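You operate a simulated robot arm through the tools that you are given. There is no shell and no other tool. Be economical: measure what you need, move in short steps, check, and stop when the job is done.

You run a simulated robot arm. Do the job below in one go: nothing can be reset, and whatever is moved stays where it is left.

Task
Charge the docked radio slowly to 60% for storage, then lift it out.
Fine: knob on SLOW, then switch on; switch off while the display shows 60%; the radio stands on the table, the radio already beside the charger stays.

It is judged by the outcome, as a careful person would: the job done as asked, and still so three seconds after it is handed in. It fails if anything else is knocked over, pushed out of place, dropped, spilled or broken.

Robot
A 7-joint arm with a two-finger parallel gripper, fixed in place. Base frame: the origin is at the foot of the arm, x ahead of it, y to its left, z up. Units: mm, degrees, N and s.
With the tool pointing down near the work surface it reaches from about 240 to 620 mm from the base axis. Its first joint turns from -66.0 to 66.0 degrees. Payload 2.6 kg.
The TCP is the grasp point between the finger pads, 30 mm short of the fingertips. In the tool frame z runs along the fingers and y along their closing line. Largest opening 94 mm; finger width 28, thickness 10; the body of the gripper, 50 by 96 mm, starts 55 mm behind the TCP.
Orientation is told as [roll, pitch, yaw] about the base's x, y, z axes, in that order, counted from this pose: with the fingers straight down and closing along the base's y, the tool's x points along the base's -x, its y along +y and its z along -z.

Tools
- The arm moves only by the tool drive_tool. Its argument "deltas" is a list of rows, each a list of 7 numbers: the turn, a rotation vector about the base's x, y, z in units of 45 degrees (1.0 is 45 degrees), then the shift along the base's x, y, z in units of 500 mm (1.0 is 500 mm), then the gripper command, from -1 (shut) to 1 (fully open), values between in proportion. In form: [[ax, ay, az, x, y, z, grip], ...]. A call has 1 to 20 rows; each row is the pose to reach, as a shift and turn from the pose commanded when the call began. A call with a number of a shift or a turn outside -1 to 1 is refused whole. A row lasts 0.2 s, in which the tool goes at most 50 mm and 8.6 degrees; a call with a longer step from one row to the next is refused whole, and so is a gripper value outside its range. Where a pose cannot be reached the arm comes as near as it can. A force on the tool above 40 N (or 10 N above the force at the start of the call, whichever is more), or a blocked arm, ends the call early, and 0.2 s more pass. Each finger travels about 72 mm/s and halts on what it meets, pressing with about 22 N; the grip force reading is that of the motor and also rises with nothing between the fingers. The clock runs only during rows and for 0.2 s after the last one: add rows that repeat a pose to give the fingers time. The reply holds the time, the measured pose of the TCP, the force on the tool along the base axes, the opening and the grip force, in the units named above and with some noise.
- Cameras (640 x 400 px; columns grow to the right, rows downward): "scene" is fixed at [-17.6, 430.4, 534.8]; the picture's right is [-1.00, -0.02, 0.00], its down [-0.02, 0.83, -0.56] and it looks along [0.01, -0.56, -0.83] (base axes); focal length 214 px, centre (320, 200). "wrist" rides on the gripper at [-37, 0, -58] in the tool frame; the picture's right is [0.00, -1.00, 0.00], its down [0.97, 0.00, -0.24] and it looks along [0.24, 0.00, 0.97] (tool axes); focal length 218 px, centre (320, 200).
- get_image(camera): a new picture of that camera. The clock stands still meanwhile.
- pixel_to_xyz(camera, pixels): for up to 12 pixels [column, row] of the newest picture of that camera ("zoom" is the newest enlarged one), the place [x, y, z] in the base frame of the surface seen there, good to about 3 mm. The clock stands still meanwhile.
- enlarge(camera, box): a new picture of the part [left, top, right, bottom] of that camera's present view, enlarged. The clock stands still meanwhile.
- finish_job(): hands the job in; it is judged then, once.

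Keep the steps short. Do not move on a guess: measure, check each grasp and each placing, and mend mistakes. In all there are 80 turns and 54 pictures (those below and enlarged ones count). Leave the gripper open and the arm clear of the work at the hand-in unless told otherwise, and finish with a single line.

The tools are called after ">>>" as name(argument=value, ...) on one line, values as JSON. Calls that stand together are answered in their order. drive_tool: Moves the arm, as the interface text tells. Its arguments: {"type":"object","properties":{"deltas":{"type":"array"}},"required":["deltas"]} The other tools are called the same way: get_image (camera) takes a picture; pixel_to_xyz (camera, pixels) gives the place of the surface under pixels of a picture; enlarge (camera, box) takes an enlarged picture of a part of a camera's view; finish_job () hands the job in.

At the start:

```text
time_s: 0.0
tcp_pos: [251.4, -155.3, 451.2]
tcp_rot: [0.0, -0.1, 0.0]
force: [-0.1, 0.1, -0.1]
gripper_width: 93.8
grasp_force: 0.0
```

scene: 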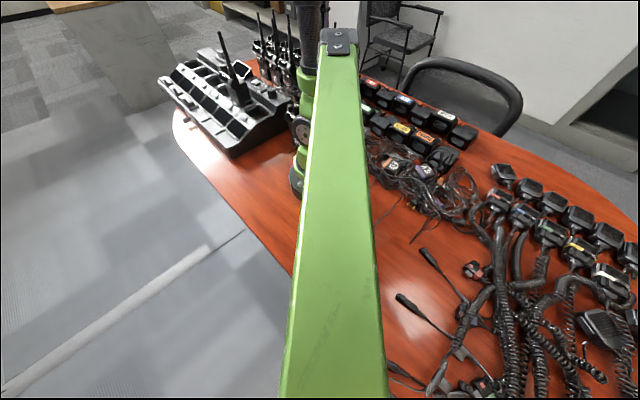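
wrist: 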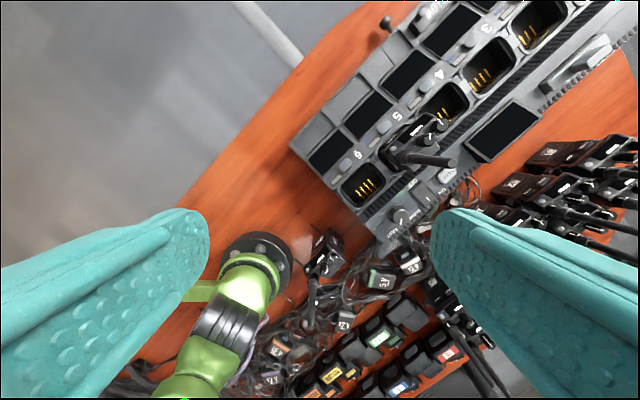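

The wrist view shows the charger with a docked radio near (410,145) and controls near (420,205). I'll enlarge both areas.

>>> enlarge(camera="wrist", box=[340, 90, 500, 250])

>>> enlarge(camera="scene", box=[140, 10, 340, 180])

>>> pixel_to_xyz(camera="wrist", pixels=[[400, 215], [428, 200], [447, 175], [410, 183], [452, 163], [393, 155], [440, 125], [300, 148], [375, 250], [500, 130], [365, 185], [320, 250]])

```text
2.50 times, centred on (420, 170) of wrist
```

zoom: 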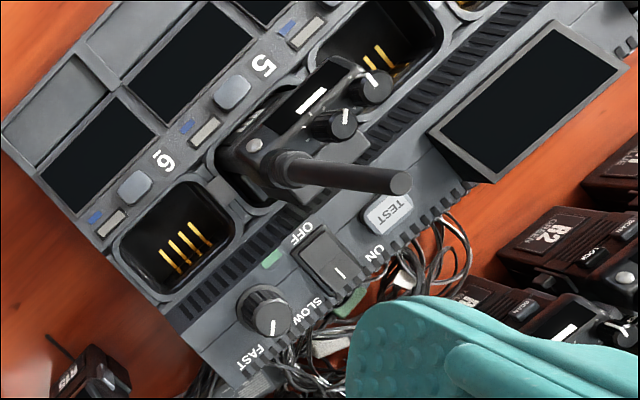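

```text
2.35 times, centred on (240, 95) of scene
```

zoom: 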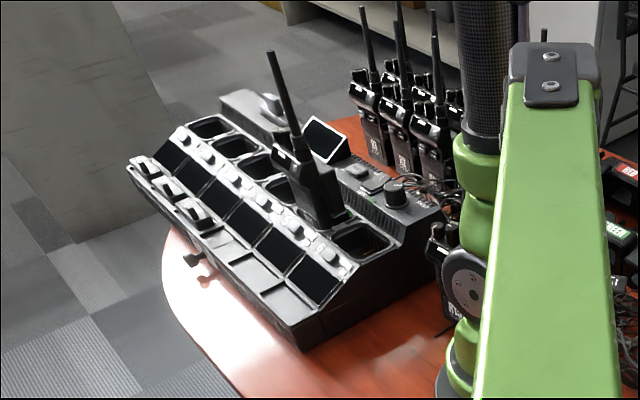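

```text
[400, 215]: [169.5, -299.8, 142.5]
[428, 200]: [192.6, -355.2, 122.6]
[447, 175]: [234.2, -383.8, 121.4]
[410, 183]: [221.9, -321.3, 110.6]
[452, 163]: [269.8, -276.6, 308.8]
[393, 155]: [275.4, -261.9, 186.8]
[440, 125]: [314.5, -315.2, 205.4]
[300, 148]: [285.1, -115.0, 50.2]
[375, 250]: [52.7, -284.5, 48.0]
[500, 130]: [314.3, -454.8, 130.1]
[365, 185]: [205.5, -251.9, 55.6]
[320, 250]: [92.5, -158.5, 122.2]
```

The controls are a knob (SLOW/FAST), a rocker (OFF/ON) and a TEST button. I'll move above them, higher than the antenna (~z 310), for a closer look.

>>> drive_tool(deltas=[[0, 0, 0, -0.03, -0.08, -0.02, 1], [0, 0, 0, -0.06, -0.16, -0.04, 1], [0, 0, 0, -0.09, -0.24, -0.06, 1], [0, 0, 0, -0.12, -0.3, -0.08, 1], [0, 0, 0, -0.12, -0.3, -0.08, 1]])

>>> get_image(camera="wrist")

>>> get_image(camera="scene")

```text
time_s: 1.2
tcp_pos: [188.3, -307.1, 411.2]
tcp_rot: [0.0, -0.1, -0.1]
force: [-1.1, -0.1, -0.1]
gripper_width: 93.9
grasp_force: 0.2
```

```text
49 pictures are left
```

wrist: 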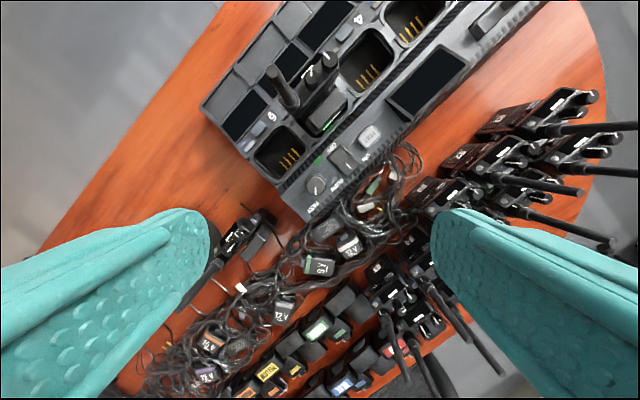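

```text
48 pictures are left
```

scene: 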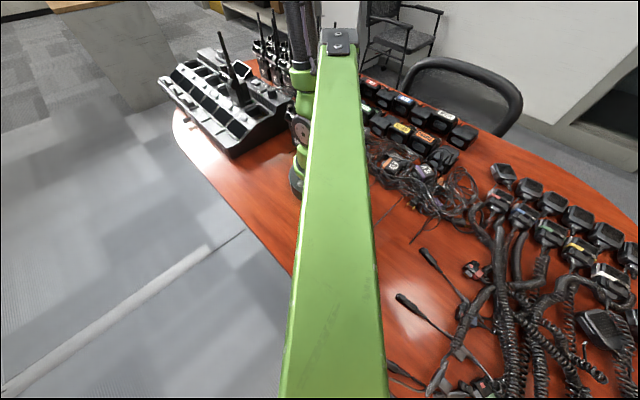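

Controls are now around (340,160). Enlarging.

>>> enlarge(camera="wrist", box=[280, 100, 400, 220])

>>> enlarge(camera="wrist", box=[370, 30, 490, 130])

```text
3.33 times, centred on (340, 160) of wrist
```

zoom: 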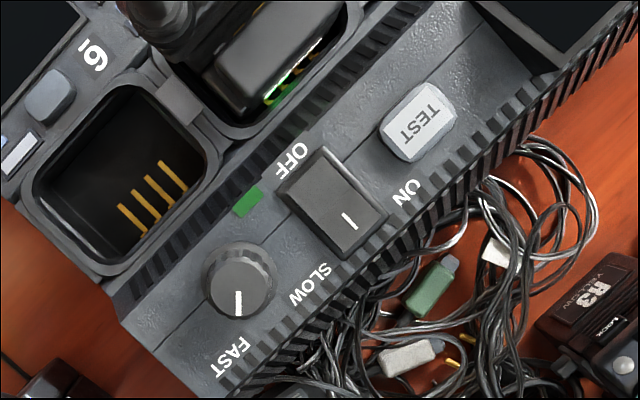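

```text
4.00 times, centred on (430, 80) of wrist
```

zoom: 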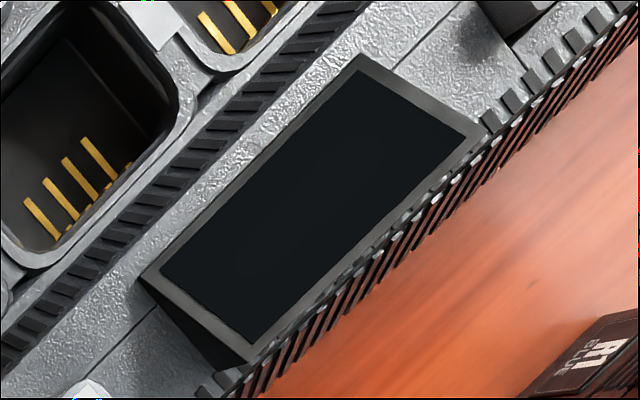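

The knob pointer is on FAST (pointing base −x) and SLOW is a quarter turn counter-clockwise from above. The rocker appears to be at OFF. Next I'll measure the controls.

>>> enlarge(camera="wrist", box=[280, 100, 400, 220])

>>> pixel_to_xyz(camera="zoom", pixels=[[240, 272], [213, 268], [270, 268], [240, 310], [180, 350], [300, 285], [295, 185], [350, 220], [325, 200], [250, 160], [418, 120], [225, 225]])

>>> pixel_to_xyz(camera="wrist", pixels=[[272, 70], [292, 105], [310, 72], [328, 60], [345, 100], [325, 120], [318, 95], [265, 240], [230, 240], [285, 160], [430, 80], [150, 190]])

```text
3.33 times, centred on (340, 160) of wrist
```

zoom: 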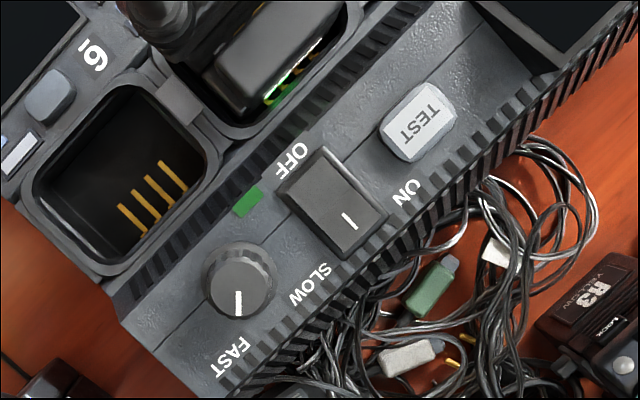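

```text
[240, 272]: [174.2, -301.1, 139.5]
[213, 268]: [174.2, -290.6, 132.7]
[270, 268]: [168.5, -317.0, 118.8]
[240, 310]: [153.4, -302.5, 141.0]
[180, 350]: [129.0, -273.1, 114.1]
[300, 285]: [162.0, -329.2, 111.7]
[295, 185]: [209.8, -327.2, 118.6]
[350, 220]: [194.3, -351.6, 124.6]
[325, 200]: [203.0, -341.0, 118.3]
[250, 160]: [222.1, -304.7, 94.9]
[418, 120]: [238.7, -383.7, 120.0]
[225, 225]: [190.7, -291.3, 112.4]
```

```text
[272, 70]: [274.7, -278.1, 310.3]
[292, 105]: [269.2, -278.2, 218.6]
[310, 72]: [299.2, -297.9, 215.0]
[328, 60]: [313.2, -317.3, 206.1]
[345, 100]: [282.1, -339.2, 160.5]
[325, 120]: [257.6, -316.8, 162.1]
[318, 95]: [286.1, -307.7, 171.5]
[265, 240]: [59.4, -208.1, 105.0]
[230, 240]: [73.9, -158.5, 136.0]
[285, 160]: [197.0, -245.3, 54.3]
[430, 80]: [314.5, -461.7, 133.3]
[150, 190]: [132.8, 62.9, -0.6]
```

Panel z≈112, knob centre about (167,−301), top z≈141. The rocker's ON end is raised, so it is off. I'll go above the knob with the fingers part-closed (46 mm) and yaw −45°.

>>> drive_tool(deltas=[[0, 0, -0.17, -0.01, 0.002, -0.07, 0.0], [0, 0, -0.34, -0.02, 0.004, -0.14, -0.02], [0, 0, -0.5, -0.03, 0.006, -0.21, -0.02], [0, 0, -0.67, -0.04, 0.008, -0.28, -0.02], [0, 0, -0.84, -0.048, 0.008, -0.35, -0.02], [0, 0, -1, -0.048, 0.008, -0.42, -0.02], [0, 0, -1, -0.048, 0.008, -0.44, -0.02], [0, 0, -1, -0.048, 0.008, -0.44, -0.02]])

>>> get_image(camera="wrist")

```text
time_s: 3.0
tcp_pos: [167.6, -299.9, 190.1]
tcp_rot: [0.1, 0.0, -45.0]
force: [-0.5, -0.6, -0.3]
gripper_width: 46.2
grasp_force: 0.0
```

```text
44 pictures are left
```

wrist: 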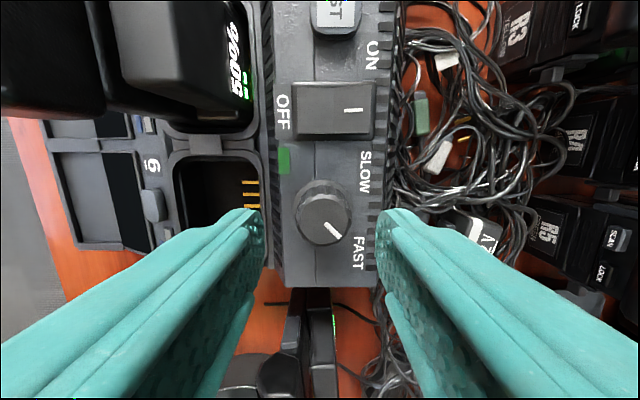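

The view is now square with the charger: knob at (323,212), rocker at (335,110). Measuring more precisely.

>>> pixel_to_xyz(camera="wrist", pixels=[[322, 218], [300, 218], [343, 218], [322, 198], [322, 240], [353, 110], [305, 110], [364, 110], [370, 225], [300, 165], [240, 90], [340, 15]])

```text
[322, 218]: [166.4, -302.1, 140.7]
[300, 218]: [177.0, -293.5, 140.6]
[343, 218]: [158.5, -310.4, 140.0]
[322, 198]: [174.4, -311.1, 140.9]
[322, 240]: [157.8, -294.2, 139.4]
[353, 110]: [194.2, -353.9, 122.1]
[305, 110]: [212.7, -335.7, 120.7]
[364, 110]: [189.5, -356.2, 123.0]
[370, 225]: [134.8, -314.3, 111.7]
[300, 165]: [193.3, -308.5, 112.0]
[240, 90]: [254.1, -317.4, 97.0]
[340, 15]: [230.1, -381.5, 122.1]
```

Knob centre is (166.5,−302), Ø≈27. I'll lower around it to z 147, then close.

>>> drive_tool(deltas=[[0, 0, 0, -0.001, -0.004, -0.03, -0.02], [0, 0, 0, -0.001, -0.004, -0.06, -0.02], [0, 0, 0, -0.001, -0.004, -0.086, -0.02], [0, 0, 0, -0.001, -0.004, -0.086, -0.3], [0, 0, 0, -0.001, -0.004, -0.086, -0.6], [0, 0, 0, -0.001, -0.004, -0.086, -0.6], [0, 0, 0, -0.001, -0.004, -0.086, -0.6]])

```text
time_s: 4.6
tcp_pos: [167.8, -301.1, 149.3]
tcp_rot: [0.2, -0.2, -45.0]
force: [1.7, 8.3, 7.3]
gripper_width: 35.0
grasp_force: 45.2
```

The fingers hold the knob (35 mm). Turning +45°, keeping grip.

>>> drive_tool(deltas=[[0, 0, 0.15, 0, 0, 0, -0.6], [0, 0, 0.3, 0, 0, 0, -0.6], [0, 0, 0.45, 0, 0, 0, -0.6], [0, 0, 0.6, 0, 0, 0, -0.6], [0, 0, 0.75, 0, 0, 0, -0.6], [0, 0, 0.9, 0, 0, 0, -0.6], [0, 0, 1, 0, 0, 0, -0.6], [0, 0, 1, 0, 0, 0, -0.6]])

>>> get_image(camera="wrist")

```text
time_s: 5.5
tcp_pos: [168.2, -300.9, 149.4]
tcp_rot: [0.3, -0.1, -21.8]
force: [-0.3, 1.3, 2.0]
gripper_width: 35.3
grasp_force: 44.7
stopped in row 4: the force on the tool passed its limit (the readings are from after the stop); the commanded pose is now the measured one
```

```text
43 pictures are left
```

wrist: 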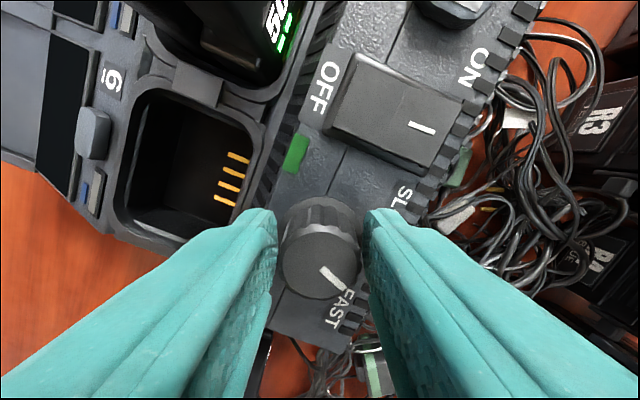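

The knob is following the hand (pointer direction in the image is unchanged) and the stop came from resistance. I'll continue in smaller steps.

>>> drive_tool(deltas=[[0, 0, 0.08, 0, 0, 0, -0.6], [0, 0, 0.16, 0, 0, 0, -0.6], [0, 0, 0.24, 0, 0, 0, -0.6], [0, 0, 0.32, 0, 0, 0, -0.6], [0, 0, 0.4, 0, 0, 0, -0.6], [0, 0, 0.48, 0, 0, 0, -0.6], [0, 0, 0.56, 0, 0, 0, -0.6], [0, 0, 0.64, 0, 0, 0, -0.6], [0, 0, 0.72, 0, 0, 0, -0.6], [0, 0, 0.8, 0, 0, 0, -0.6]])

>>> get_image(camera="wrist")

```text
time_s: 7.0
tcp_pos: [169.4, -299.9, 148.3]
tcp_rot: [0.7, -0.2, -0.1]
force: [0.7, 1.5, 2.7]
gripper_width: 35.3
grasp_force: 45.3
stopped in row 7: the force on the tool passed its limit (the readings are from after the stop); the commanded pose is now the measured one
```

```text
42 pictures are left
```

wrist: 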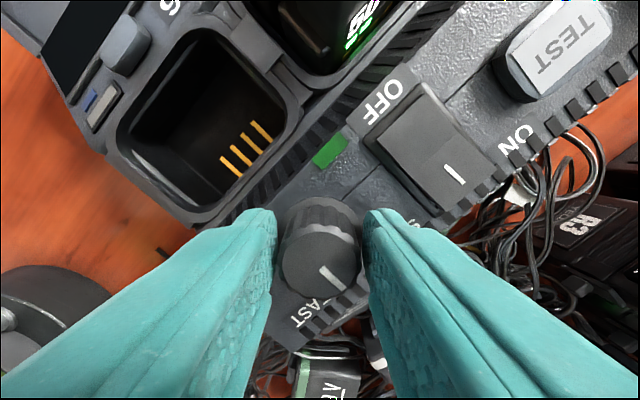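

Halfway there: the pointer now lies between FAST and SLOW. Continuing.

>>> drive_tool(deltas=[[0, 0, 0.08, -0.001, -0.001, 0, -0.6], [0, 0, 0.16, -0.002, -0.002, 0, -0.6], [0, 0, 0.24, -0.002, -0.002, 0, -0.6], [0, 0, 0.32, -0.003, -0.003, 0, -0.6], [0, 0, 0.4, -0.003, -0.003, 0, -0.6], [0, 0, 0.48, -0.003, -0.003, 0, -0.6], [0, 0, 0.56, -0.003, -0.003, 0, -0.6], [0, 0, 0.64, -0.003, -0.003, 0, -0.6], [0, 0, 0.72, -0.003, -0.003, 0, -0.6], [0, 0, 0.8, -0.003, -0.003, 0, -0.6], [0, 0, 0.88, -0.003, -0.003, 0, -0.6], [0, 0, 0.96, -0.003, -0.003, 0, -0.6], [0, 0, 1.0, -0.003, -0.003, 0, -0.6]])

>>> get_image(camera="wrist")

```text
time_s: 8.3
tcp_pos: [167.9, -300.0, 148.5]
tcp_rot: [1.0, -0.4, 18.9]
force: [-1.3, 2.2, 3.6]
gripper_width: 35.4
grasp_force: 45.5
stopped in row 6: the force on the tool passed its limit (the readings are from after the stop); the commanded pose is now the measured one
```

```text
41 pictures are left
```

wrist: 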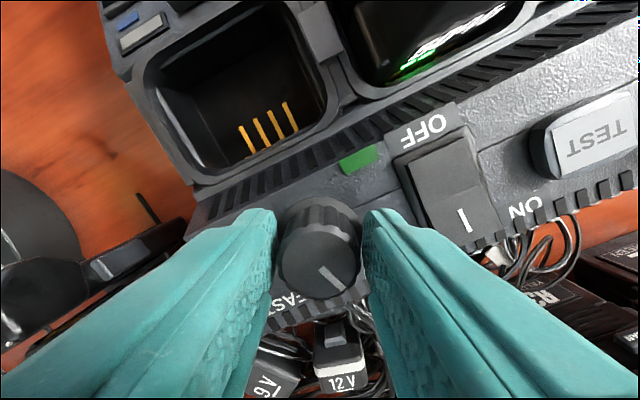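

Total turned is 64°, with the pointer heading to SLOW. Continuing about 26° more.

>>> drive_tool(deltas=[[-0.02, 0, 0.08, 0, 0, 0, -0.6], [-0.02, 0, 0.16, 0, 0, 0, -0.6], [-0.02, 0, 0.24, 0, 0, 0, -0.6], [-0.02, 0, 0.32, 0, 0, 0, -0.6], [-0.02, 0, 0.4, 0, 0, 0, -0.6], [-0.02, 0, 0.48, 0, 0, 0, -0.6], [-0.02, 0, 0.54, 0, 0, 0, -0.6], [-0.02, 0, 0.58, 0, 0, 0, -0.6]])

>>> get_image(camera="wrist")

```text
time_s: 10.2
tcp_pos: [167.8, -298.3, 148.8]
tcp_rot: [0.5, -0.2, 44.7]
force: [-0.6, 1.4, 3.5]
gripper_width: 35.1
grasp_force: 44.7
stopped in row 8: the force on the tool passed its limit (the readings are from after the stop); the commanded pose is now the measured one
```

```text
40 pictures are left
```

wrist: 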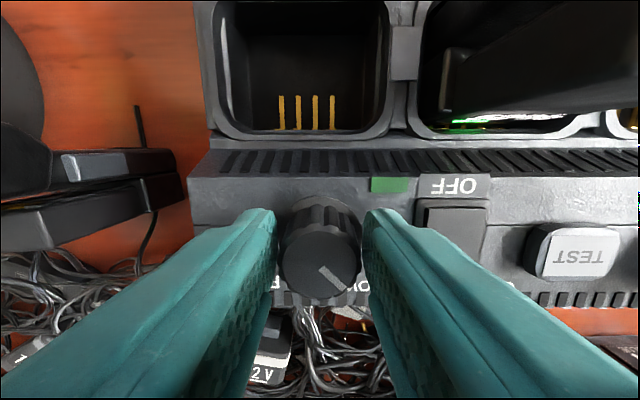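

The pointer now points lower-right, at SLOW. I'll open slightly, rise and check.

>>> drive_tool(deltas=[[0, 0, 0, 0, 0, 0, -0.1], [0, 0, 0, 0, 0, 0, -0.02], [0, 0, 0, 0, 0, 0.06, -0.02], [0, 0, 0, 0, 0, 0.12, -0.02], [0, 0, 0, 0, 0, 0.16, -0.02]])

>>> get_image(camera="wrist")

```text
time_s: 11.4
tcp_pos: [167.9, -299.5, 228.1]
tcp_rot: [0.6, -0.2, 44.8]
force: [0.6, -0.4, 0.8]
gripper_width: 46.0
grasp_force: 0.1
```

```text
39 pictures are left
```

wrist: 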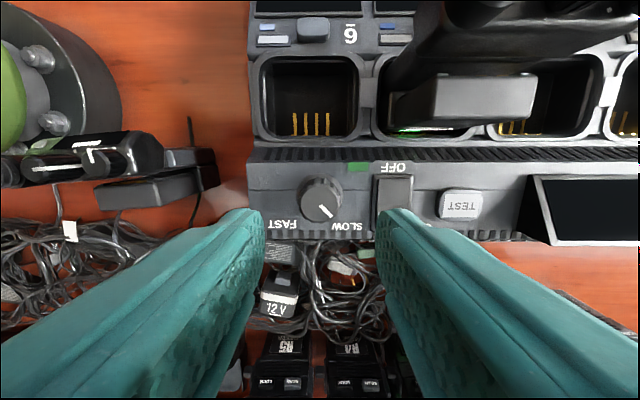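

The pointer is on SLOW. Now I'll shut the fingers and hover over the rocker's raised ON end at (188,−358), tip well above it.

>>> drive_tool(deltas=[[-0.013, 0.004, 0, 0.014, -0.04, 0, -0.5], [-0.013, 0.004, 0, 0.028, -0.08, 0, -1], [-0.013, 0.004, 0, 0.04, -0.119, -0.03, -1], [-0.013, 0.004, 0, 0.04, -0.119, -0.08, -1], [-0.013, 0.004, 0, 0.04, -0.119, -0.116, -1], [-0.013, 0.004, 0, 0.04, -0.119, -0.116, -1]])

>>> get_image(camera="wrist")

>>> enlarge(camera="scene", box=[220, 40, 310, 120])

```text
time_s: 12.8
tcp_pos: [188.2, -357.5, 169.6]
tcp_rot: [0.3, 0.3, 44.9]
force: [-0.3, -0.4, 0.3]
gripper_width: 0.0
grasp_force: 22.3
```

```text
38 pictures are left
```

wrist: 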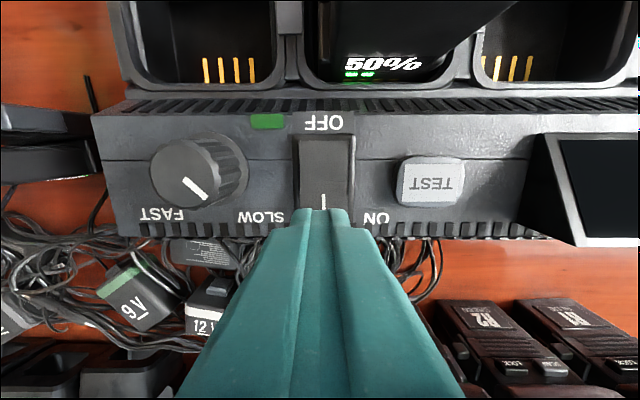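

```text
5.00 times, centred on (265, 80) of scene
```

zoom: 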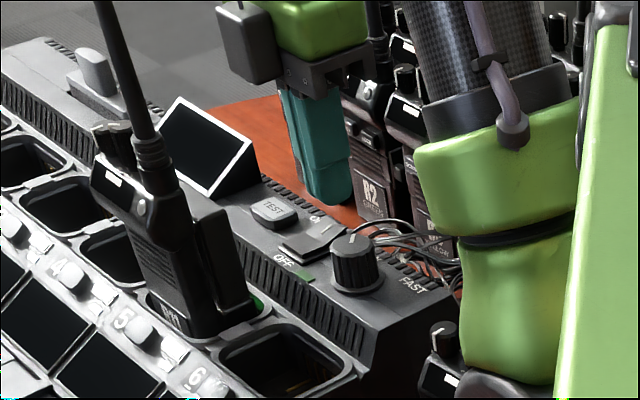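

The radio's own readout shows 50%, the charger screen is dark, and the tip is over the "I" end. Pressing down gently.

>>> drive_tool(deltas=[[0, 0, 0, 0, 0, -0.02, -1], [0, 0, 0, 0, 0, -0.032, -1], [0, 0, 0, 0, 0, -0.04, -1], [0, 0, 0, 0, 0, -0.048, -1], [0, 0, 0, 0, 0, -0.054, -1]])

>>> enlarge(camera="scene", box=[220, 40, 310, 120])

```text
time_s: 14.0
tcp_pos: [187.6, -357.1, 148.5]
tcp_rot: [0.1, 0.3, 44.7]
force: [-1.7, 3.6, 5.3]
gripper_width: 0.0
grasp_force: 21.4
stopped in row 5: the force on the tool passed its limit (the readings are from after the stop); the commanded pose is now the measured one
```

```text
5.00 times, centred on (265, 80) of scene
```

zoom: 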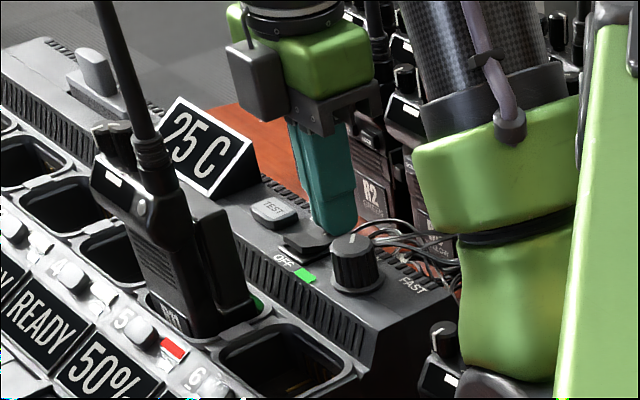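

It is on: LED green, charger screen shows a temperature ("25 C", not the charge), and the slot display reads 50%. I'll move to a ready hover for OFF: fingers fully open, the outer finger over the OFF end, the other past the knob, tips above the knob.

>>> drive_tool(deltas=[[0, 0, 0, 0, 0, 0.063, -1], [0, 0, 0, -0.008, 0.06, 0.063, 0], [0, 0, 0, -0.017, 0.126, 0.063, 1], [0, 0, 0, -0.017, 0.126, 0.063, 1], [0, 0, 0, -0.017, 0.126, 0.063, 1], [0, 0, 0, -0.017, 0.126, 0.063, 1]])

>>> enlarge(camera="scene", box=[200, 50, 300, 130])

>>> get_image(camera="wrist")

```text
time_s: 15.4
tcp_pos: [178.5, -295.1, 177.5]
tcp_rot: [0.1, 0.2, 44.6]
force: [-0.2, 0.0, -0.3]
gripper_width: 94.1
grasp_force: 0.1
```

```text
5.00 times, centred on (250, 90) of scene
```

zoom: 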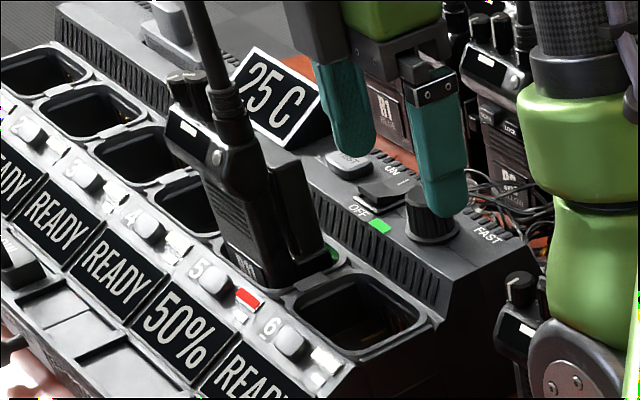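

```text
34 pictures are left
```

wrist: 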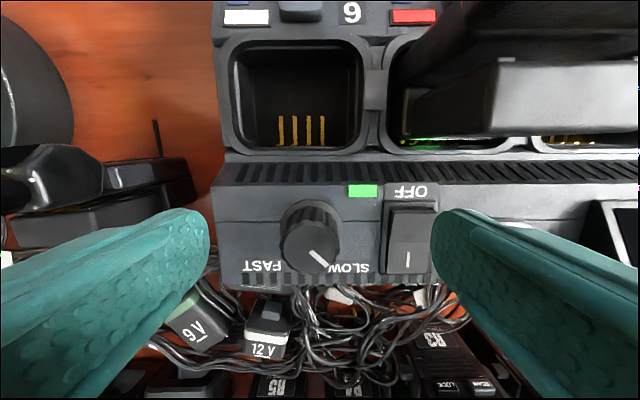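

At 15.4 s slot 5 still reads 50%. Before descending, I'll measure the rocker in this picture.

>>> pixel_to_xyz(camera="wrist", pixels=[[400, 205], [425, 205], [410, 220], [408, 260], [410, 235], [348, 195], [320, 180], [225, 230]])

```text
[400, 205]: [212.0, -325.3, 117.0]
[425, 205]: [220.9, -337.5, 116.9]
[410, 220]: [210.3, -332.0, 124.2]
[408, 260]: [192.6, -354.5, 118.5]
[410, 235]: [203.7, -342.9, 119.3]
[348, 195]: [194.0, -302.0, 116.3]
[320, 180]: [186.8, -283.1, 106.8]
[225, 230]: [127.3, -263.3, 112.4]
```

Finger centre (215,−332) lies over the raised OFF end. I'll lower to about 5 mm above it and wait a few seconds.

>>> drive_tool(deltas=[[0, 0, 0, 0, 0, -0.02, 1], [0, 0, 0, 0, 0, -0.036, 1], [0, 0, 0, 0, 0, -0.036, 1], [0, 0, 0, 0, 0, -0.036, 1], [0, 0, 0, 0, 0, -0.036, 1], [0, 0, 0, 0, 0, -0.036, 1], [0, 0, 0, 0, 0, -0.036, 1], [0, 0, 0, 0, 0, -0.036, 1], [0, 0, 0, 0, 0, -0.036, 1]])

>>> enlarge(camera="scene", box=[200, 50, 300, 130])

```text
time_s: 17.4
tcp_pos: [178.1, -294.2, 161.5]
tcp_rot: [0.2, 0.2, 44.6]
force: [0.2, -0.9, -0.3]
gripper_width: 94.0
grasp_force: 0.0
```

```text
5.00 times, centred on (250, 90) of scene
```

zoom: 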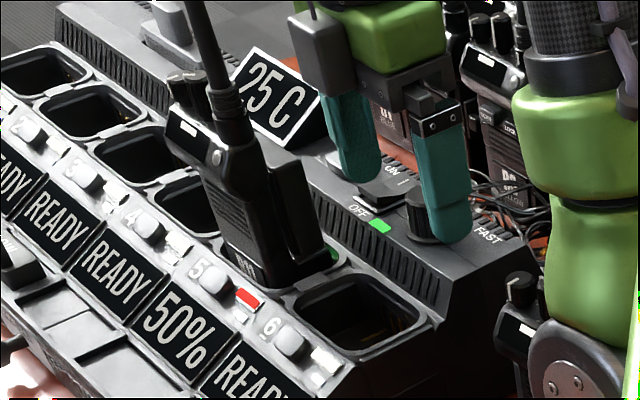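

Still 50% after about 3.5 s. Waiting 4 s more.

>>> drive_tool(deltas=[[0, 0, 0, 0, 0, 0, 1], [0, 0, 0, 0, 0, 0, 1], [0, 0, 0, 0, 0, 0, 1], [0, 0, 0, 0, 0, 0, 1], [0, 0, 0, 0, 0, 0, 1], [0, 0, 0, 0, 0, 0, 1], [0, 0, 0, 0, 0, 0, 1], [0, 0, 0, 0, 0, 0, 1], [0, 0, 0, 0, 0, 0, 1], [0, 0, 0, 0, 0, 0, 1], [0, 0, 0, 0, 0, 0, 1], [0, 0, 0, 0, 0, 0, 1], [0, 0, 0, 0, 0, 0, 1], [0, 0, 0, 0, 0, 0, 1], [0, 0, 0, 0, 0, 0, 1], [0, 0, 0, 0, 0, 0, 1], [0, 0, 0, 0, 0, 0, 1], [0, 0, 0, 0, 0, 0, 1]])

>>> enlarge(camera="scene", box=[200, 50, 300, 130])

```text
time_s: 21.2
tcp_pos: [178.8, -294.4, 161.1]
tcp_rot: [0.1, 0.3, 44.6]
force: [0.2, -0.5, -0.9]
gripper_width: 93.9
grasp_force: 0.1
```

```text
5.00 times, centred on (250, 90) of scene
```

zoom: 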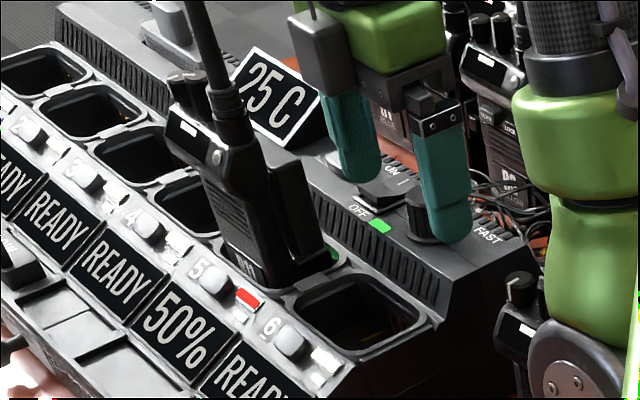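

Still 50% at 21.2 s. The display seems to step in tens; I'll wait another 4 s.

>>> drive_tool(deltas=[[0, 0, 0, 0, 0, 0, 1], [0, 0, 0, 0, 0, 0, 1], [0, 0, 0, 0, 0, 0, 1], [0, 0, 0, 0, 0, 0, 1], [0, 0, 0, 0, 0, 0, 1], [0, 0, 0, 0, 0, 0, 1], [0, 0, 0, 0, 0, 0, 1], [0, 0, 0, 0, 0, 0, 1], [0, 0, 0, 0, 0, 0, 1], [0, 0, 0, 0, 0, 0, 1], [0, 0, 0, 0, 0, 0, 1], [0, 0, 0, 0, 0, 0, 1], [0, 0, 0, 0, 0, 0, 1], [0, 0, 0, 0, 0, 0, 1], [0, 0, 0, 0, 0, 0, 1], [0, 0, 0, 0, 0, 0, 1], [0, 0, 0, 0, 0, 0, 1], [0, 0, 0, 0, 0, 0, 1]])

>>> enlarge(camera="scene", box=[200, 50, 300, 130])

```text
time_s: 25.0
tcp_pos: [178.3, -294.3, 161.8]
tcp_rot: [0.1, 0.3, 44.7]
force: [-0.3, -0.3, 0.2]
gripper_width: 94.3
grasp_force: 0.0
```

```text
5.00 times, centred on (250, 90) of scene
```

zoom: 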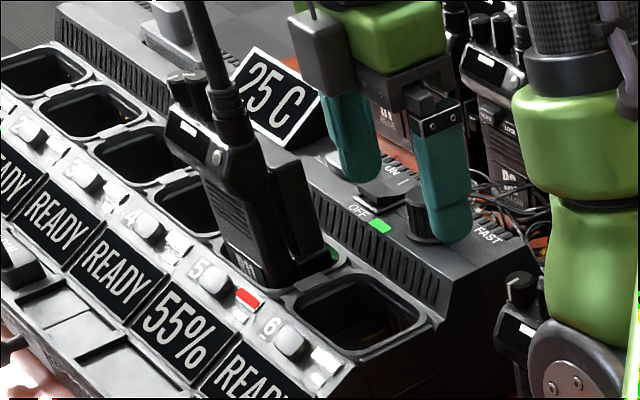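

55% now, so steps of 5% roughly every 8–11 s. Waiting 4 s more.

>>> drive_tool(deltas=[[0, 0, 0, 0, 0, 0, 1], [0, 0, 0, 0, 0, 0, 1], [0, 0, 0, 0, 0, 0, 1], [0, 0, 0, 0, 0, 0, 1], [0, 0, 0, 0, 0, 0, 1], [0, 0, 0, 0, 0, 0, 1], [0, 0, 0, 0, 0, 0, 1], [0, 0, 0, 0, 0, 0, 1], [0, 0, 0, 0, 0, 0, 1], [0, 0, 0, 0, 0, 0, 1], [0, 0, 0, 0, 0, 0, 1], [0, 0, 0, 0, 0, 0, 1], [0, 0, 0, 0, 0, 0, 1], [0, 0, 0, 0, 0, 0, 1], [0, 0, 0, 0, 0, 0, 1], [0, 0, 0, 0, 0, 0, 1], [0, 0, 0, 0, 0, 0, 1], [0, 0, 0, 0, 0, 0, 1], [0, 0, 0, 0, 0, 0, 1]])

>>> enlarge(camera="scene", box=[200, 50, 300, 130])

```text
time_s: 29.0
tcp_pos: [177.8, -295.2, 162.2]
tcp_rot: [0.0, 0.3, 44.6]
force: [-0.1, 0.2, 0.0]
gripper_width: 94.2
grasp_force: 0.1
```

```text
5.00 times, centred on (250, 90) of scene
```

zoom: 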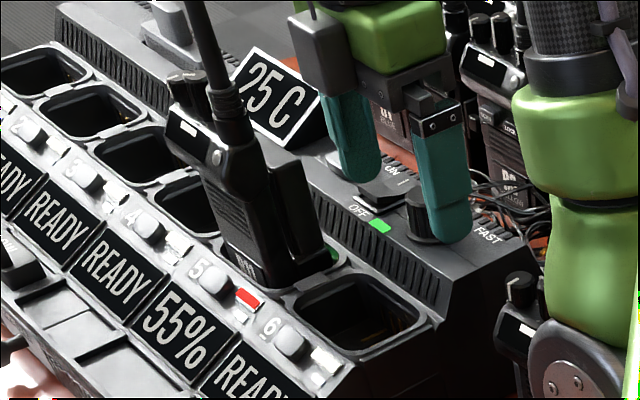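

Still 55% at 29.0 s. Waiting another 3 s.

>>> drive_tool(deltas=[[0, 0, 0, 0, 0, 0, 1], [0, 0, 0, 0, 0, 0, 1], [0, 0, 0, 0, 0, 0, 1], [0, 0, 0, 0, 0, 0, 1], [0, 0, 0, 0, 0, 0, 1], [0, 0, 0, 0, 0, 0, 1], [0, 0, 0, 0, 0, 0, 1], [0, 0, 0, 0, 0, 0, 1], [0, 0, 0, 0, 0, 0, 1], [0, 0, 0, 0, 0, 0, 1], [0, 0, 0, 0, 0, 0, 1], [0, 0, 0, 0, 0, 0, 1], [0, 0, 0, 0, 0, 0, 1], [0, 0, 0, 0, 0, 0, 1], [0, 0, 0, 0, 0, 0, 1]])

>>> enlarge(camera="scene", box=[200, 50, 300, 130])

```text
time_s: 32.2
tcp_pos: [179.2, -293.9, 162.1]
tcp_rot: [0.2, 0.3, 44.7]
force: [0.7, 0.2, -0.9]
gripper_width: 94.2
grasp_force: 0.1
```

```text
5.00 times, centred on (250, 90) of scene
```

zoom: 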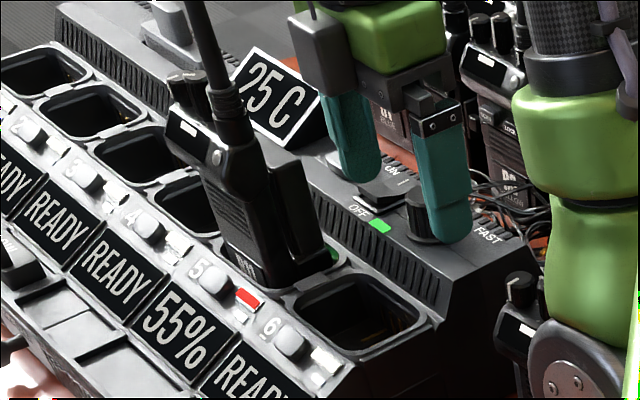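

Still 55%; the change should come by about 36 s. Waiting 4 s.

>>> drive_tool(deltas=[[0, 0, 0, 0, 0, 0, 1], [0, 0, 0, 0, 0, 0, 1], [0, 0, 0, 0, 0, 0, 1], [0, 0, 0, 0, 0, 0, 1], [0, 0, 0, 0, 0, 0, 1], [0, 0, 0, 0, 0, 0, 1], [0, 0, 0, 0, 0, 0, 1], [0, 0, 0, 0, 0, 0, 1], [0, 0, 0, 0, 0, 0, 1], [0, 0, 0, 0, 0, 0, 1], [0, 0, 0, 0, 0, 0, 1], [0, 0, 0, 0, 0, 0, 1], [0, 0, 0, 0, 0, 0, 1], [0, 0, 0, 0, 0, 0, 1], [0, 0, 0, 0, 0, 0, 1], [0, 0, 0, 0, 0, 0, 1], [0, 0, 0, 0, 0, 0, 1], [0, 0, 0, 0, 0, 0, 1], [0, 0, 0, 0, 0, 0, 1]])

>>> enlarge(camera="scene", box=[200, 50, 300, 130])

```text
time_s: 36.2
tcp_pos: [177.5, -294.2, 161.4]
tcp_rot: [0.0, 0.2, 44.6]
force: [0.7, -0.2, 0.5]
gripper_width: 94.1
grasp_force: 0.1
```

```text
5.00 times, centred on (250, 90) of scene
```

zoom: 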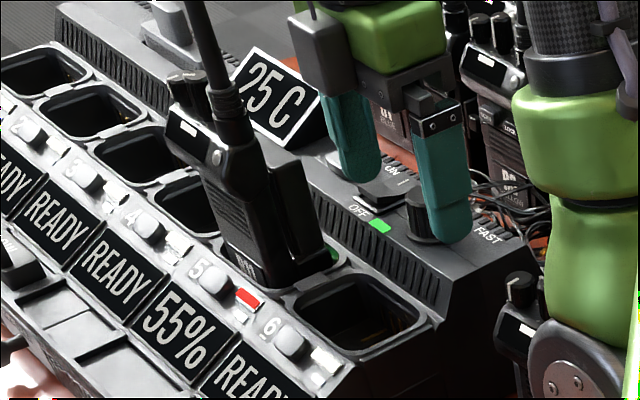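

Still 55% at 36.2 s. Waiting 2.2 s more.

>>> drive_tool(deltas=[[0, 0, 0, 0, 0, 0, 1], [0, 0, 0, 0, 0, 0, 1], [0, 0, 0, 0, 0, 0, 1], [0, 0, 0, 0, 0, 0, 1], [0, 0, 0, 0, 0, 0, 1], [0, 0, 0, 0, 0, 0, 1], [0, 0, 0, 0, 0, 0, 1], [0, 0, 0, 0, 0, 0, 1], [0, 0, 0, 0, 0, 0, 1], [0, 0, 0, 0, 0, 0, 1]])

>>> enlarge(camera="scene", box=[200, 50, 300, 130])

```text
time_s: 38.4
tcp_pos: [179.9, -294.4, 160.8]
tcp_rot: [0.1, 0.3, 44.6]
force: [-0.7, 0.5, -0.4]
gripper_width: 94.2
grasp_force: 0.1
```

```text
5.00 times, centred on (250, 90) of scene
```

zoom: 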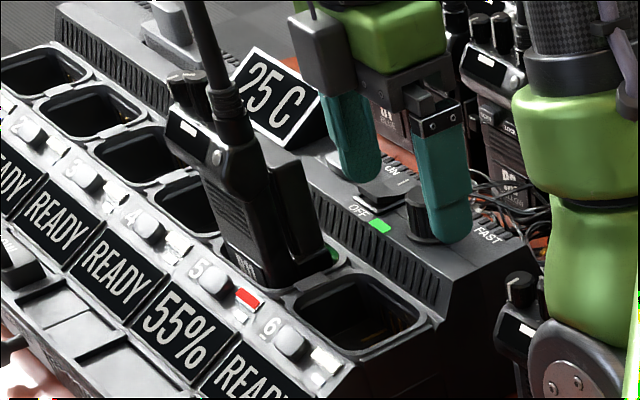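

Still 55%. Waiting 3 s more.

>>> drive_tool(deltas=[[0, 0, 0, 0, 0, 0, 1], [0, 0, 0, 0, 0, 0, 1], [0, 0, 0, 0, 0, 0, 1], [0, 0, 0, 0, 0, 0, 1], [0, 0, 0, 0, 0, 0, 1], [0, 0, 0, 0, 0, 0, 1], [0, 0, 0, 0, 0, 0, 1], [0, 0, 0, 0, 0, 0, 1], [0, 0, 0, 0, 0, 0, 1], [0, 0, 0, 0, 0, 0, 1], [0, 0, 0, 0, 0, 0, 1], [0, 0, 0, 0, 0, 0, 1], [0, 0, 0, 0, 0, 0, 1], [0, 0, 0, 0, 0, 0, 1]])

>>> enlarge(camera="scene", box=[200, 50, 300, 130])

```text
time_s: 41.4
tcp_pos: [178.0, -294.4, 161.0]
tcp_rot: [0.1, 0.4, 44.6]
force: [-0.3, -0.5, 0.8]
gripper_width: 93.9
grasp_force: 0.0
```

```text
5.00 times, centred on (250, 90) of scene
```

zoom: 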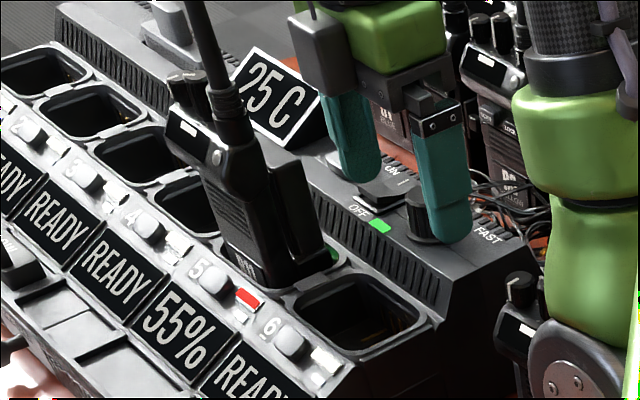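

Still 55% at 41.4 s; each step lasts over 16 s, so 60% should too. Waiting 4 s.

>>> drive_tool(deltas=[[0, 0, 0, 0, 0, 0, 1], [0, 0, 0, 0, 0, 0, 1], [0, 0, 0, 0, 0, 0, 1], [0, 0, 0, 0, 0, 0, 1], [0, 0, 0, 0, 0, 0, 1], [0, 0, 0, 0, 0, 0, 1], [0, 0, 0, 0, 0, 0, 1], [0, 0, 0, 0, 0, 0, 1], [0, 0, 0, 0, 0, 0, 1], [0, 0, 0, 0, 0, 0, 1], [0, 0, 0, 0, 0, 0, 1], [0, 0, 0, 0, 0, 0, 1], [0, 0, 0, 0, 0, 0, 1], [0, 0, 0, 0, 0, 0, 1], [0, 0, 0, 0, 0, 0, 1], [0, 0, 0, 0, 0, 0, 1], [0, 0, 0, 0, 0, 0, 1], [0, 0, 0, 0, 0, 0, 1], [0, 0, 0, 0, 0, 0, 1]])

>>> enlarge(camera="scene", box=[200, 50, 300, 130])

```text
time_s: 45.4
tcp_pos: [179.4, -293.5, 162.3]
tcp_rot: [0.1, 0.3, 44.6]
force: [0.1, -0.5, 0.1]
gripper_width: 93.9
grasp_force: 0.0
```

```text
5.00 times, centred on (250, 90) of scene
```

zoom: 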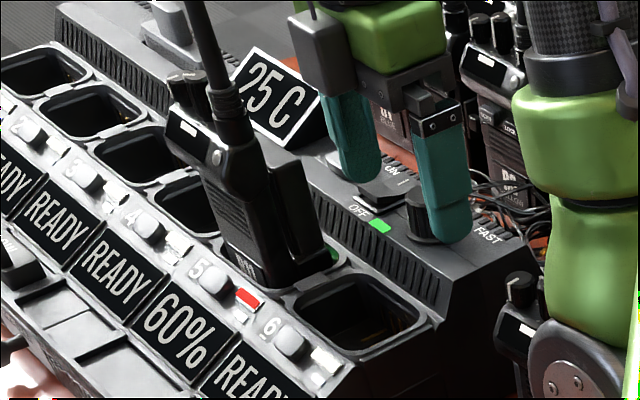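

Slot 5 shows 60%. Pressing the OFF end now.

>>> drive_tool(deltas=[[0, 0, 0, 0, 0, -0.01, 1], [0, 0, 0, 0, 0, -0.018, 1], [0, 0, 0, 0, 0, -0.026, 1], [0, 0, 0, 0, 0, -0.032, 1]])

>>> enlarge(camera="scene", box=[200, 50, 300, 130])

```text
time_s: 46.4
tcp_pos: [180.7, -295.8, 146.5]
tcp_rot: [-0.5, 0.5, 44.6]
force: [-4.6, 6.8, 37.9]
gripper_width: 89.3
grasp_force: 0.0
```

```text
5.00 times, centred on (250, 90) of scene
```

zoom: 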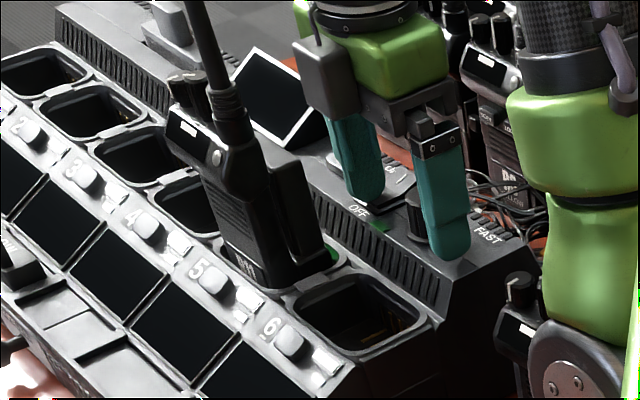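

Display dark: it's off. Rising straight up, clear of the antenna, then viewing radio and table.

>>> drive_tool(deltas=[[0, 0, 0, 0, 0, 0.03, 1], [0, 0, 0, 0, 0, 0.1, 1], [0, 0, 0, 0, 0, 0.18, 1], [0, 0, 0, 0, 0, 0.26, 1], [0, 0, 0, 0, 0, 0.34, 1], [0, 0, 0, 0, 0, 0.42, 1], [0, 0, 0, 0, 0, 0.5, 1], [0, 0, 0, 0, 0, 0.5, 1]])

>>> get_image(camera="wrist")

>>> enlarge(camera="scene", box=[160, 20, 340, 240])

```text
time_s: 48.2
tcp_pos: [178.2, -293.5, 395.8]
tcp_rot: [0.1, 0.4, 44.6]
force: [-0.2, 0.4, 0.5]
gripper_width: 93.9
grasp_force: 0.1
```

```text
23 pictures are left
```

wrist: 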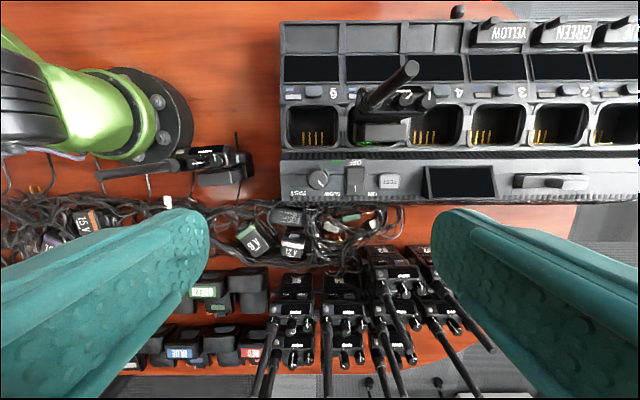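

```text
1.82 times, centred on (250, 130) of scene
```

zoom: 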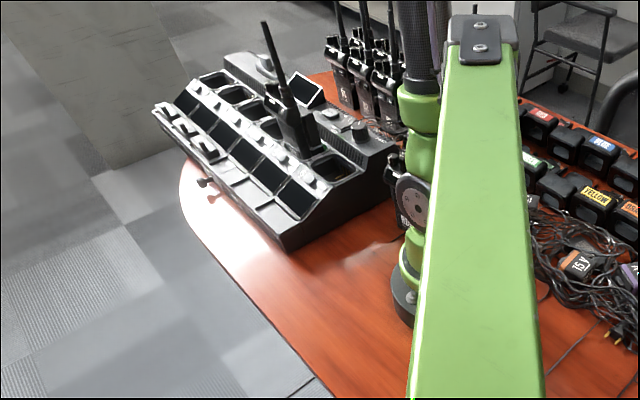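

The free table is between the charger's end (column 280) and the arm base, around (235,80). I'll measure there and at the radio.

>>> pixel_to_xyz(camera="wrist", pixels=[[235, 60], [235, 100], [270, 60], [210, 40], [240, 20], [281, 25], [281, 140], [240, 150], [190, 110], [410, 68], [420, 100], [361, 135]])

>>> enlarge(camera="wrist", box=[330, 50, 450, 150])

>>> pixel_to_xyz(camera="zoom", pixels=[[110, 330], [420, 330], [110, 270], [420, 260], [300, 300], [180, 200], [320, 70], [370, 180], [490, 190], [130, 230], [300, 230], [420, 220]])

```text
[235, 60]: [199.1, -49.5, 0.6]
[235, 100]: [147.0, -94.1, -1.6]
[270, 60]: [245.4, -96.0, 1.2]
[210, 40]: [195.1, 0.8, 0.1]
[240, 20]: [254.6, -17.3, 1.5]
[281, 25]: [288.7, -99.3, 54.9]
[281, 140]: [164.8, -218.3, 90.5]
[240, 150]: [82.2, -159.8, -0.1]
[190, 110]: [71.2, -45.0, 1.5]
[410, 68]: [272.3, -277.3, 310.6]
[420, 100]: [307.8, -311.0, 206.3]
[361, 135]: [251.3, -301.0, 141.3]
```

```text
4.00 times, centred on (390, 100) of wrist
```

zoom: 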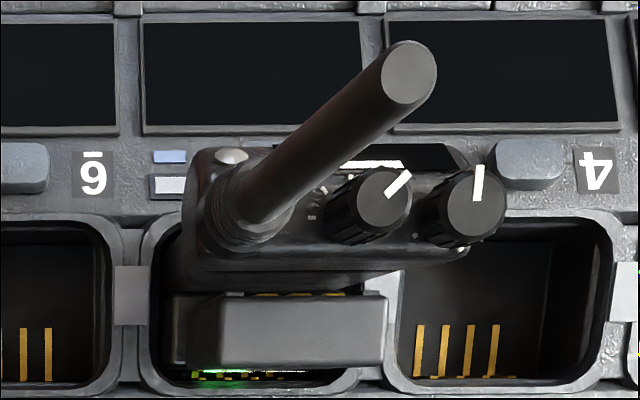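

```text
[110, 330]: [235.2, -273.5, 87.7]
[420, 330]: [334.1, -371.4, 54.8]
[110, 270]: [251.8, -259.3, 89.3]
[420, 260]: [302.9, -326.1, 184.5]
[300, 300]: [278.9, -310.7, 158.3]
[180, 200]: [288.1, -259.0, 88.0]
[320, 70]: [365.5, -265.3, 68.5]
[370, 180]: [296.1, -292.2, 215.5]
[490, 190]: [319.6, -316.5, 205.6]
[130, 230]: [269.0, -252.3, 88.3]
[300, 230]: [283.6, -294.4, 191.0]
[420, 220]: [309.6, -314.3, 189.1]
```

The radio is a main body (top z≈191) with a battery/clip block on the panel side (top z≈162), antenna on the base side. I'll look at its profile from the scene camera.

>>> enlarge(camera="scene", box=[210, 55, 270, 115])

>>> pixel_to_xyz(camera="zoom", pixels=[[170, 130], [200, 200], [240, 270], [270, 330], [190, 110], [260, 130], [350, 230], [400, 230], [400, 320], [290, 200], [330, 300], [180, 220]])

```text
6.67 times, centred on (240, 85) of scene
```

zoom: 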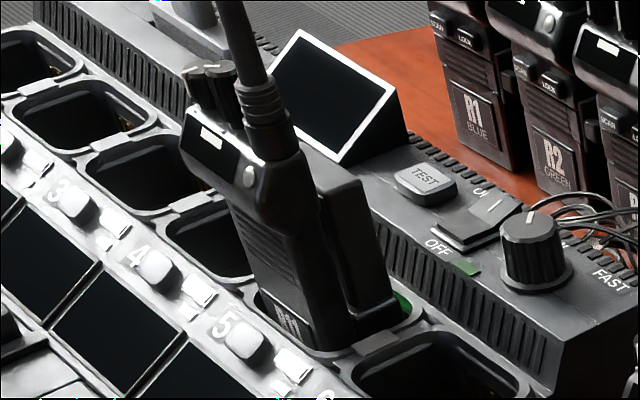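

```text
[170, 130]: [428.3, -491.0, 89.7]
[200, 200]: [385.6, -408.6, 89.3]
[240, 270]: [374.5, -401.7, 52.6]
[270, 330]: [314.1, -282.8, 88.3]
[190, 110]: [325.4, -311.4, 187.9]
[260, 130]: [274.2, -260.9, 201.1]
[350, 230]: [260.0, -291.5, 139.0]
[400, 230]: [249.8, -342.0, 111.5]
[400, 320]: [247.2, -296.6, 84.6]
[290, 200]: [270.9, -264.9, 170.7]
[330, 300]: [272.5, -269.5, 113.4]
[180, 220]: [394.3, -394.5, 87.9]
```

>>> pixel_to_xyz(camera="zoom", pixels=[[215, 150], [200, 165], [235, 190], [245, 215], [260, 250], [280, 290], [240, 230], [330, 165], [345, 190], [375, 180], [310, 160], [290, 240]])

```text
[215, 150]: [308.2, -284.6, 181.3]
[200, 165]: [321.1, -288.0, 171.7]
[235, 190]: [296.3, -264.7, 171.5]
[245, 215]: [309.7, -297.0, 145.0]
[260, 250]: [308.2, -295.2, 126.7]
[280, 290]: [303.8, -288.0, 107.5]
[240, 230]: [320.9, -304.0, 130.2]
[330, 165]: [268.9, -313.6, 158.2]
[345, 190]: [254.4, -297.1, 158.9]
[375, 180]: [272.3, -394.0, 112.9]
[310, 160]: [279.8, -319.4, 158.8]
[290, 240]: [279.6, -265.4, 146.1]
```

Profile: the top has a bulge (z 165–185), with narrower flat sides below it. I'll grip across the width (about 65–77 mm) below the bulge, with the hand tilted 45° from the front so the antenna passes clear of the palm. First tilt and move high, in front of the radio.

>>> drive_tool(deltas=[[-0.1, 0.1, 0, 0.05, 0.016, 0.008, 1], [-0.2, 0.2, 0, 0.1, 0.032, 0.008, 1], [-0.3, 0.3, 0, 0.15, 0.048, 0.008, 1], [-0.4, 0.4, 0, 0.2, 0.064, 0.008, 1], [-0.5, 0.5, 0, 0.25, 0.08, 0.008, 1], [-0.6, 0.6, 0, 0.3, 0.096, 0.008, 1], [-0.707, 0.707, 0, 0.349, 0.113, 0.008, 1], [-0.707, 0.707, 0, 0.349, 0.113, 0.008, 1], [-0.707, 0.707, 0, 0.349, 0.113, 0.008, 1]])

>>> get_image(camera="wrist")

```text
time_s: 50.2
tcp_pos: [353.2, -237.2, 399.5]
tcp_rot: [-0.2, 45.3, 44.4]
force: [-0.3, 0.5, -1.0]
gripper_width: 94.2
grasp_force: 0.2
```

```text
19 pictures are left
```

wrist: 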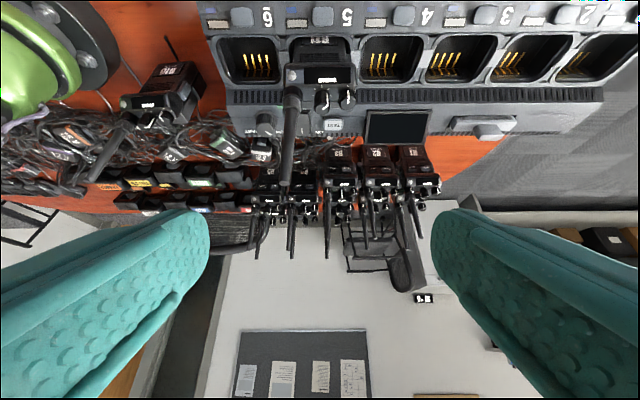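

Pose reached with the radio in view at (320,90). Lowering straight down to z≈232.

>>> drive_tool(deltas=[[0, 0, 0, 0, 0, -0.07, 1], [0, 0, 0, 0, 0, -0.14, 1], [0, 0, 0, 0, 0, -0.21, 1], [0, 0, 0, 0, 0, -0.28, 1], [0, 0, 0, 0, 0, -0.336, 1], [0, 0, 0, 0, 0, -0.336, 1]])

>>> get_image(camera="wrist")

```text
time_s: 51.6
tcp_pos: [354.7, -235.7, 231.4]
tcp_rot: [-0.3, 45.3, 44.3]
force: [-0.4, -0.2, 0.6]
gripper_width: 93.9
grasp_force: 0.1
```

```text
18 pictures are left
```

wrist: 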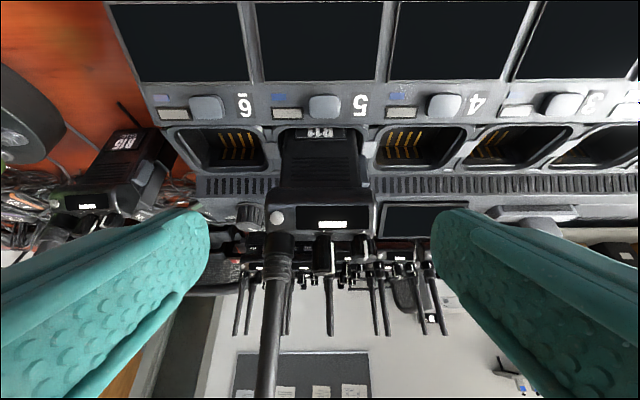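

The radio appears centred at column 320. Measuring its left and right edges.

>>> pixel_to_xyz(camera="wrist", pixels=[[270, 215], [372, 215], [284, 165], [358, 165], [287, 145], [352, 145], [320, 165], [320, 195], [320, 215], [320, 130]])

```text
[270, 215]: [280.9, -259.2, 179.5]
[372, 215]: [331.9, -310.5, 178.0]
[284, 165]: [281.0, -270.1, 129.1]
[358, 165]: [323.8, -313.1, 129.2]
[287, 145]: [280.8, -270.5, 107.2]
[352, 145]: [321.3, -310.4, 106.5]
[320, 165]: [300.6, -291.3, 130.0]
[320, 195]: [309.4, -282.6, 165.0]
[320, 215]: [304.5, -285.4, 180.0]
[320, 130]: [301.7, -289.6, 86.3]
```

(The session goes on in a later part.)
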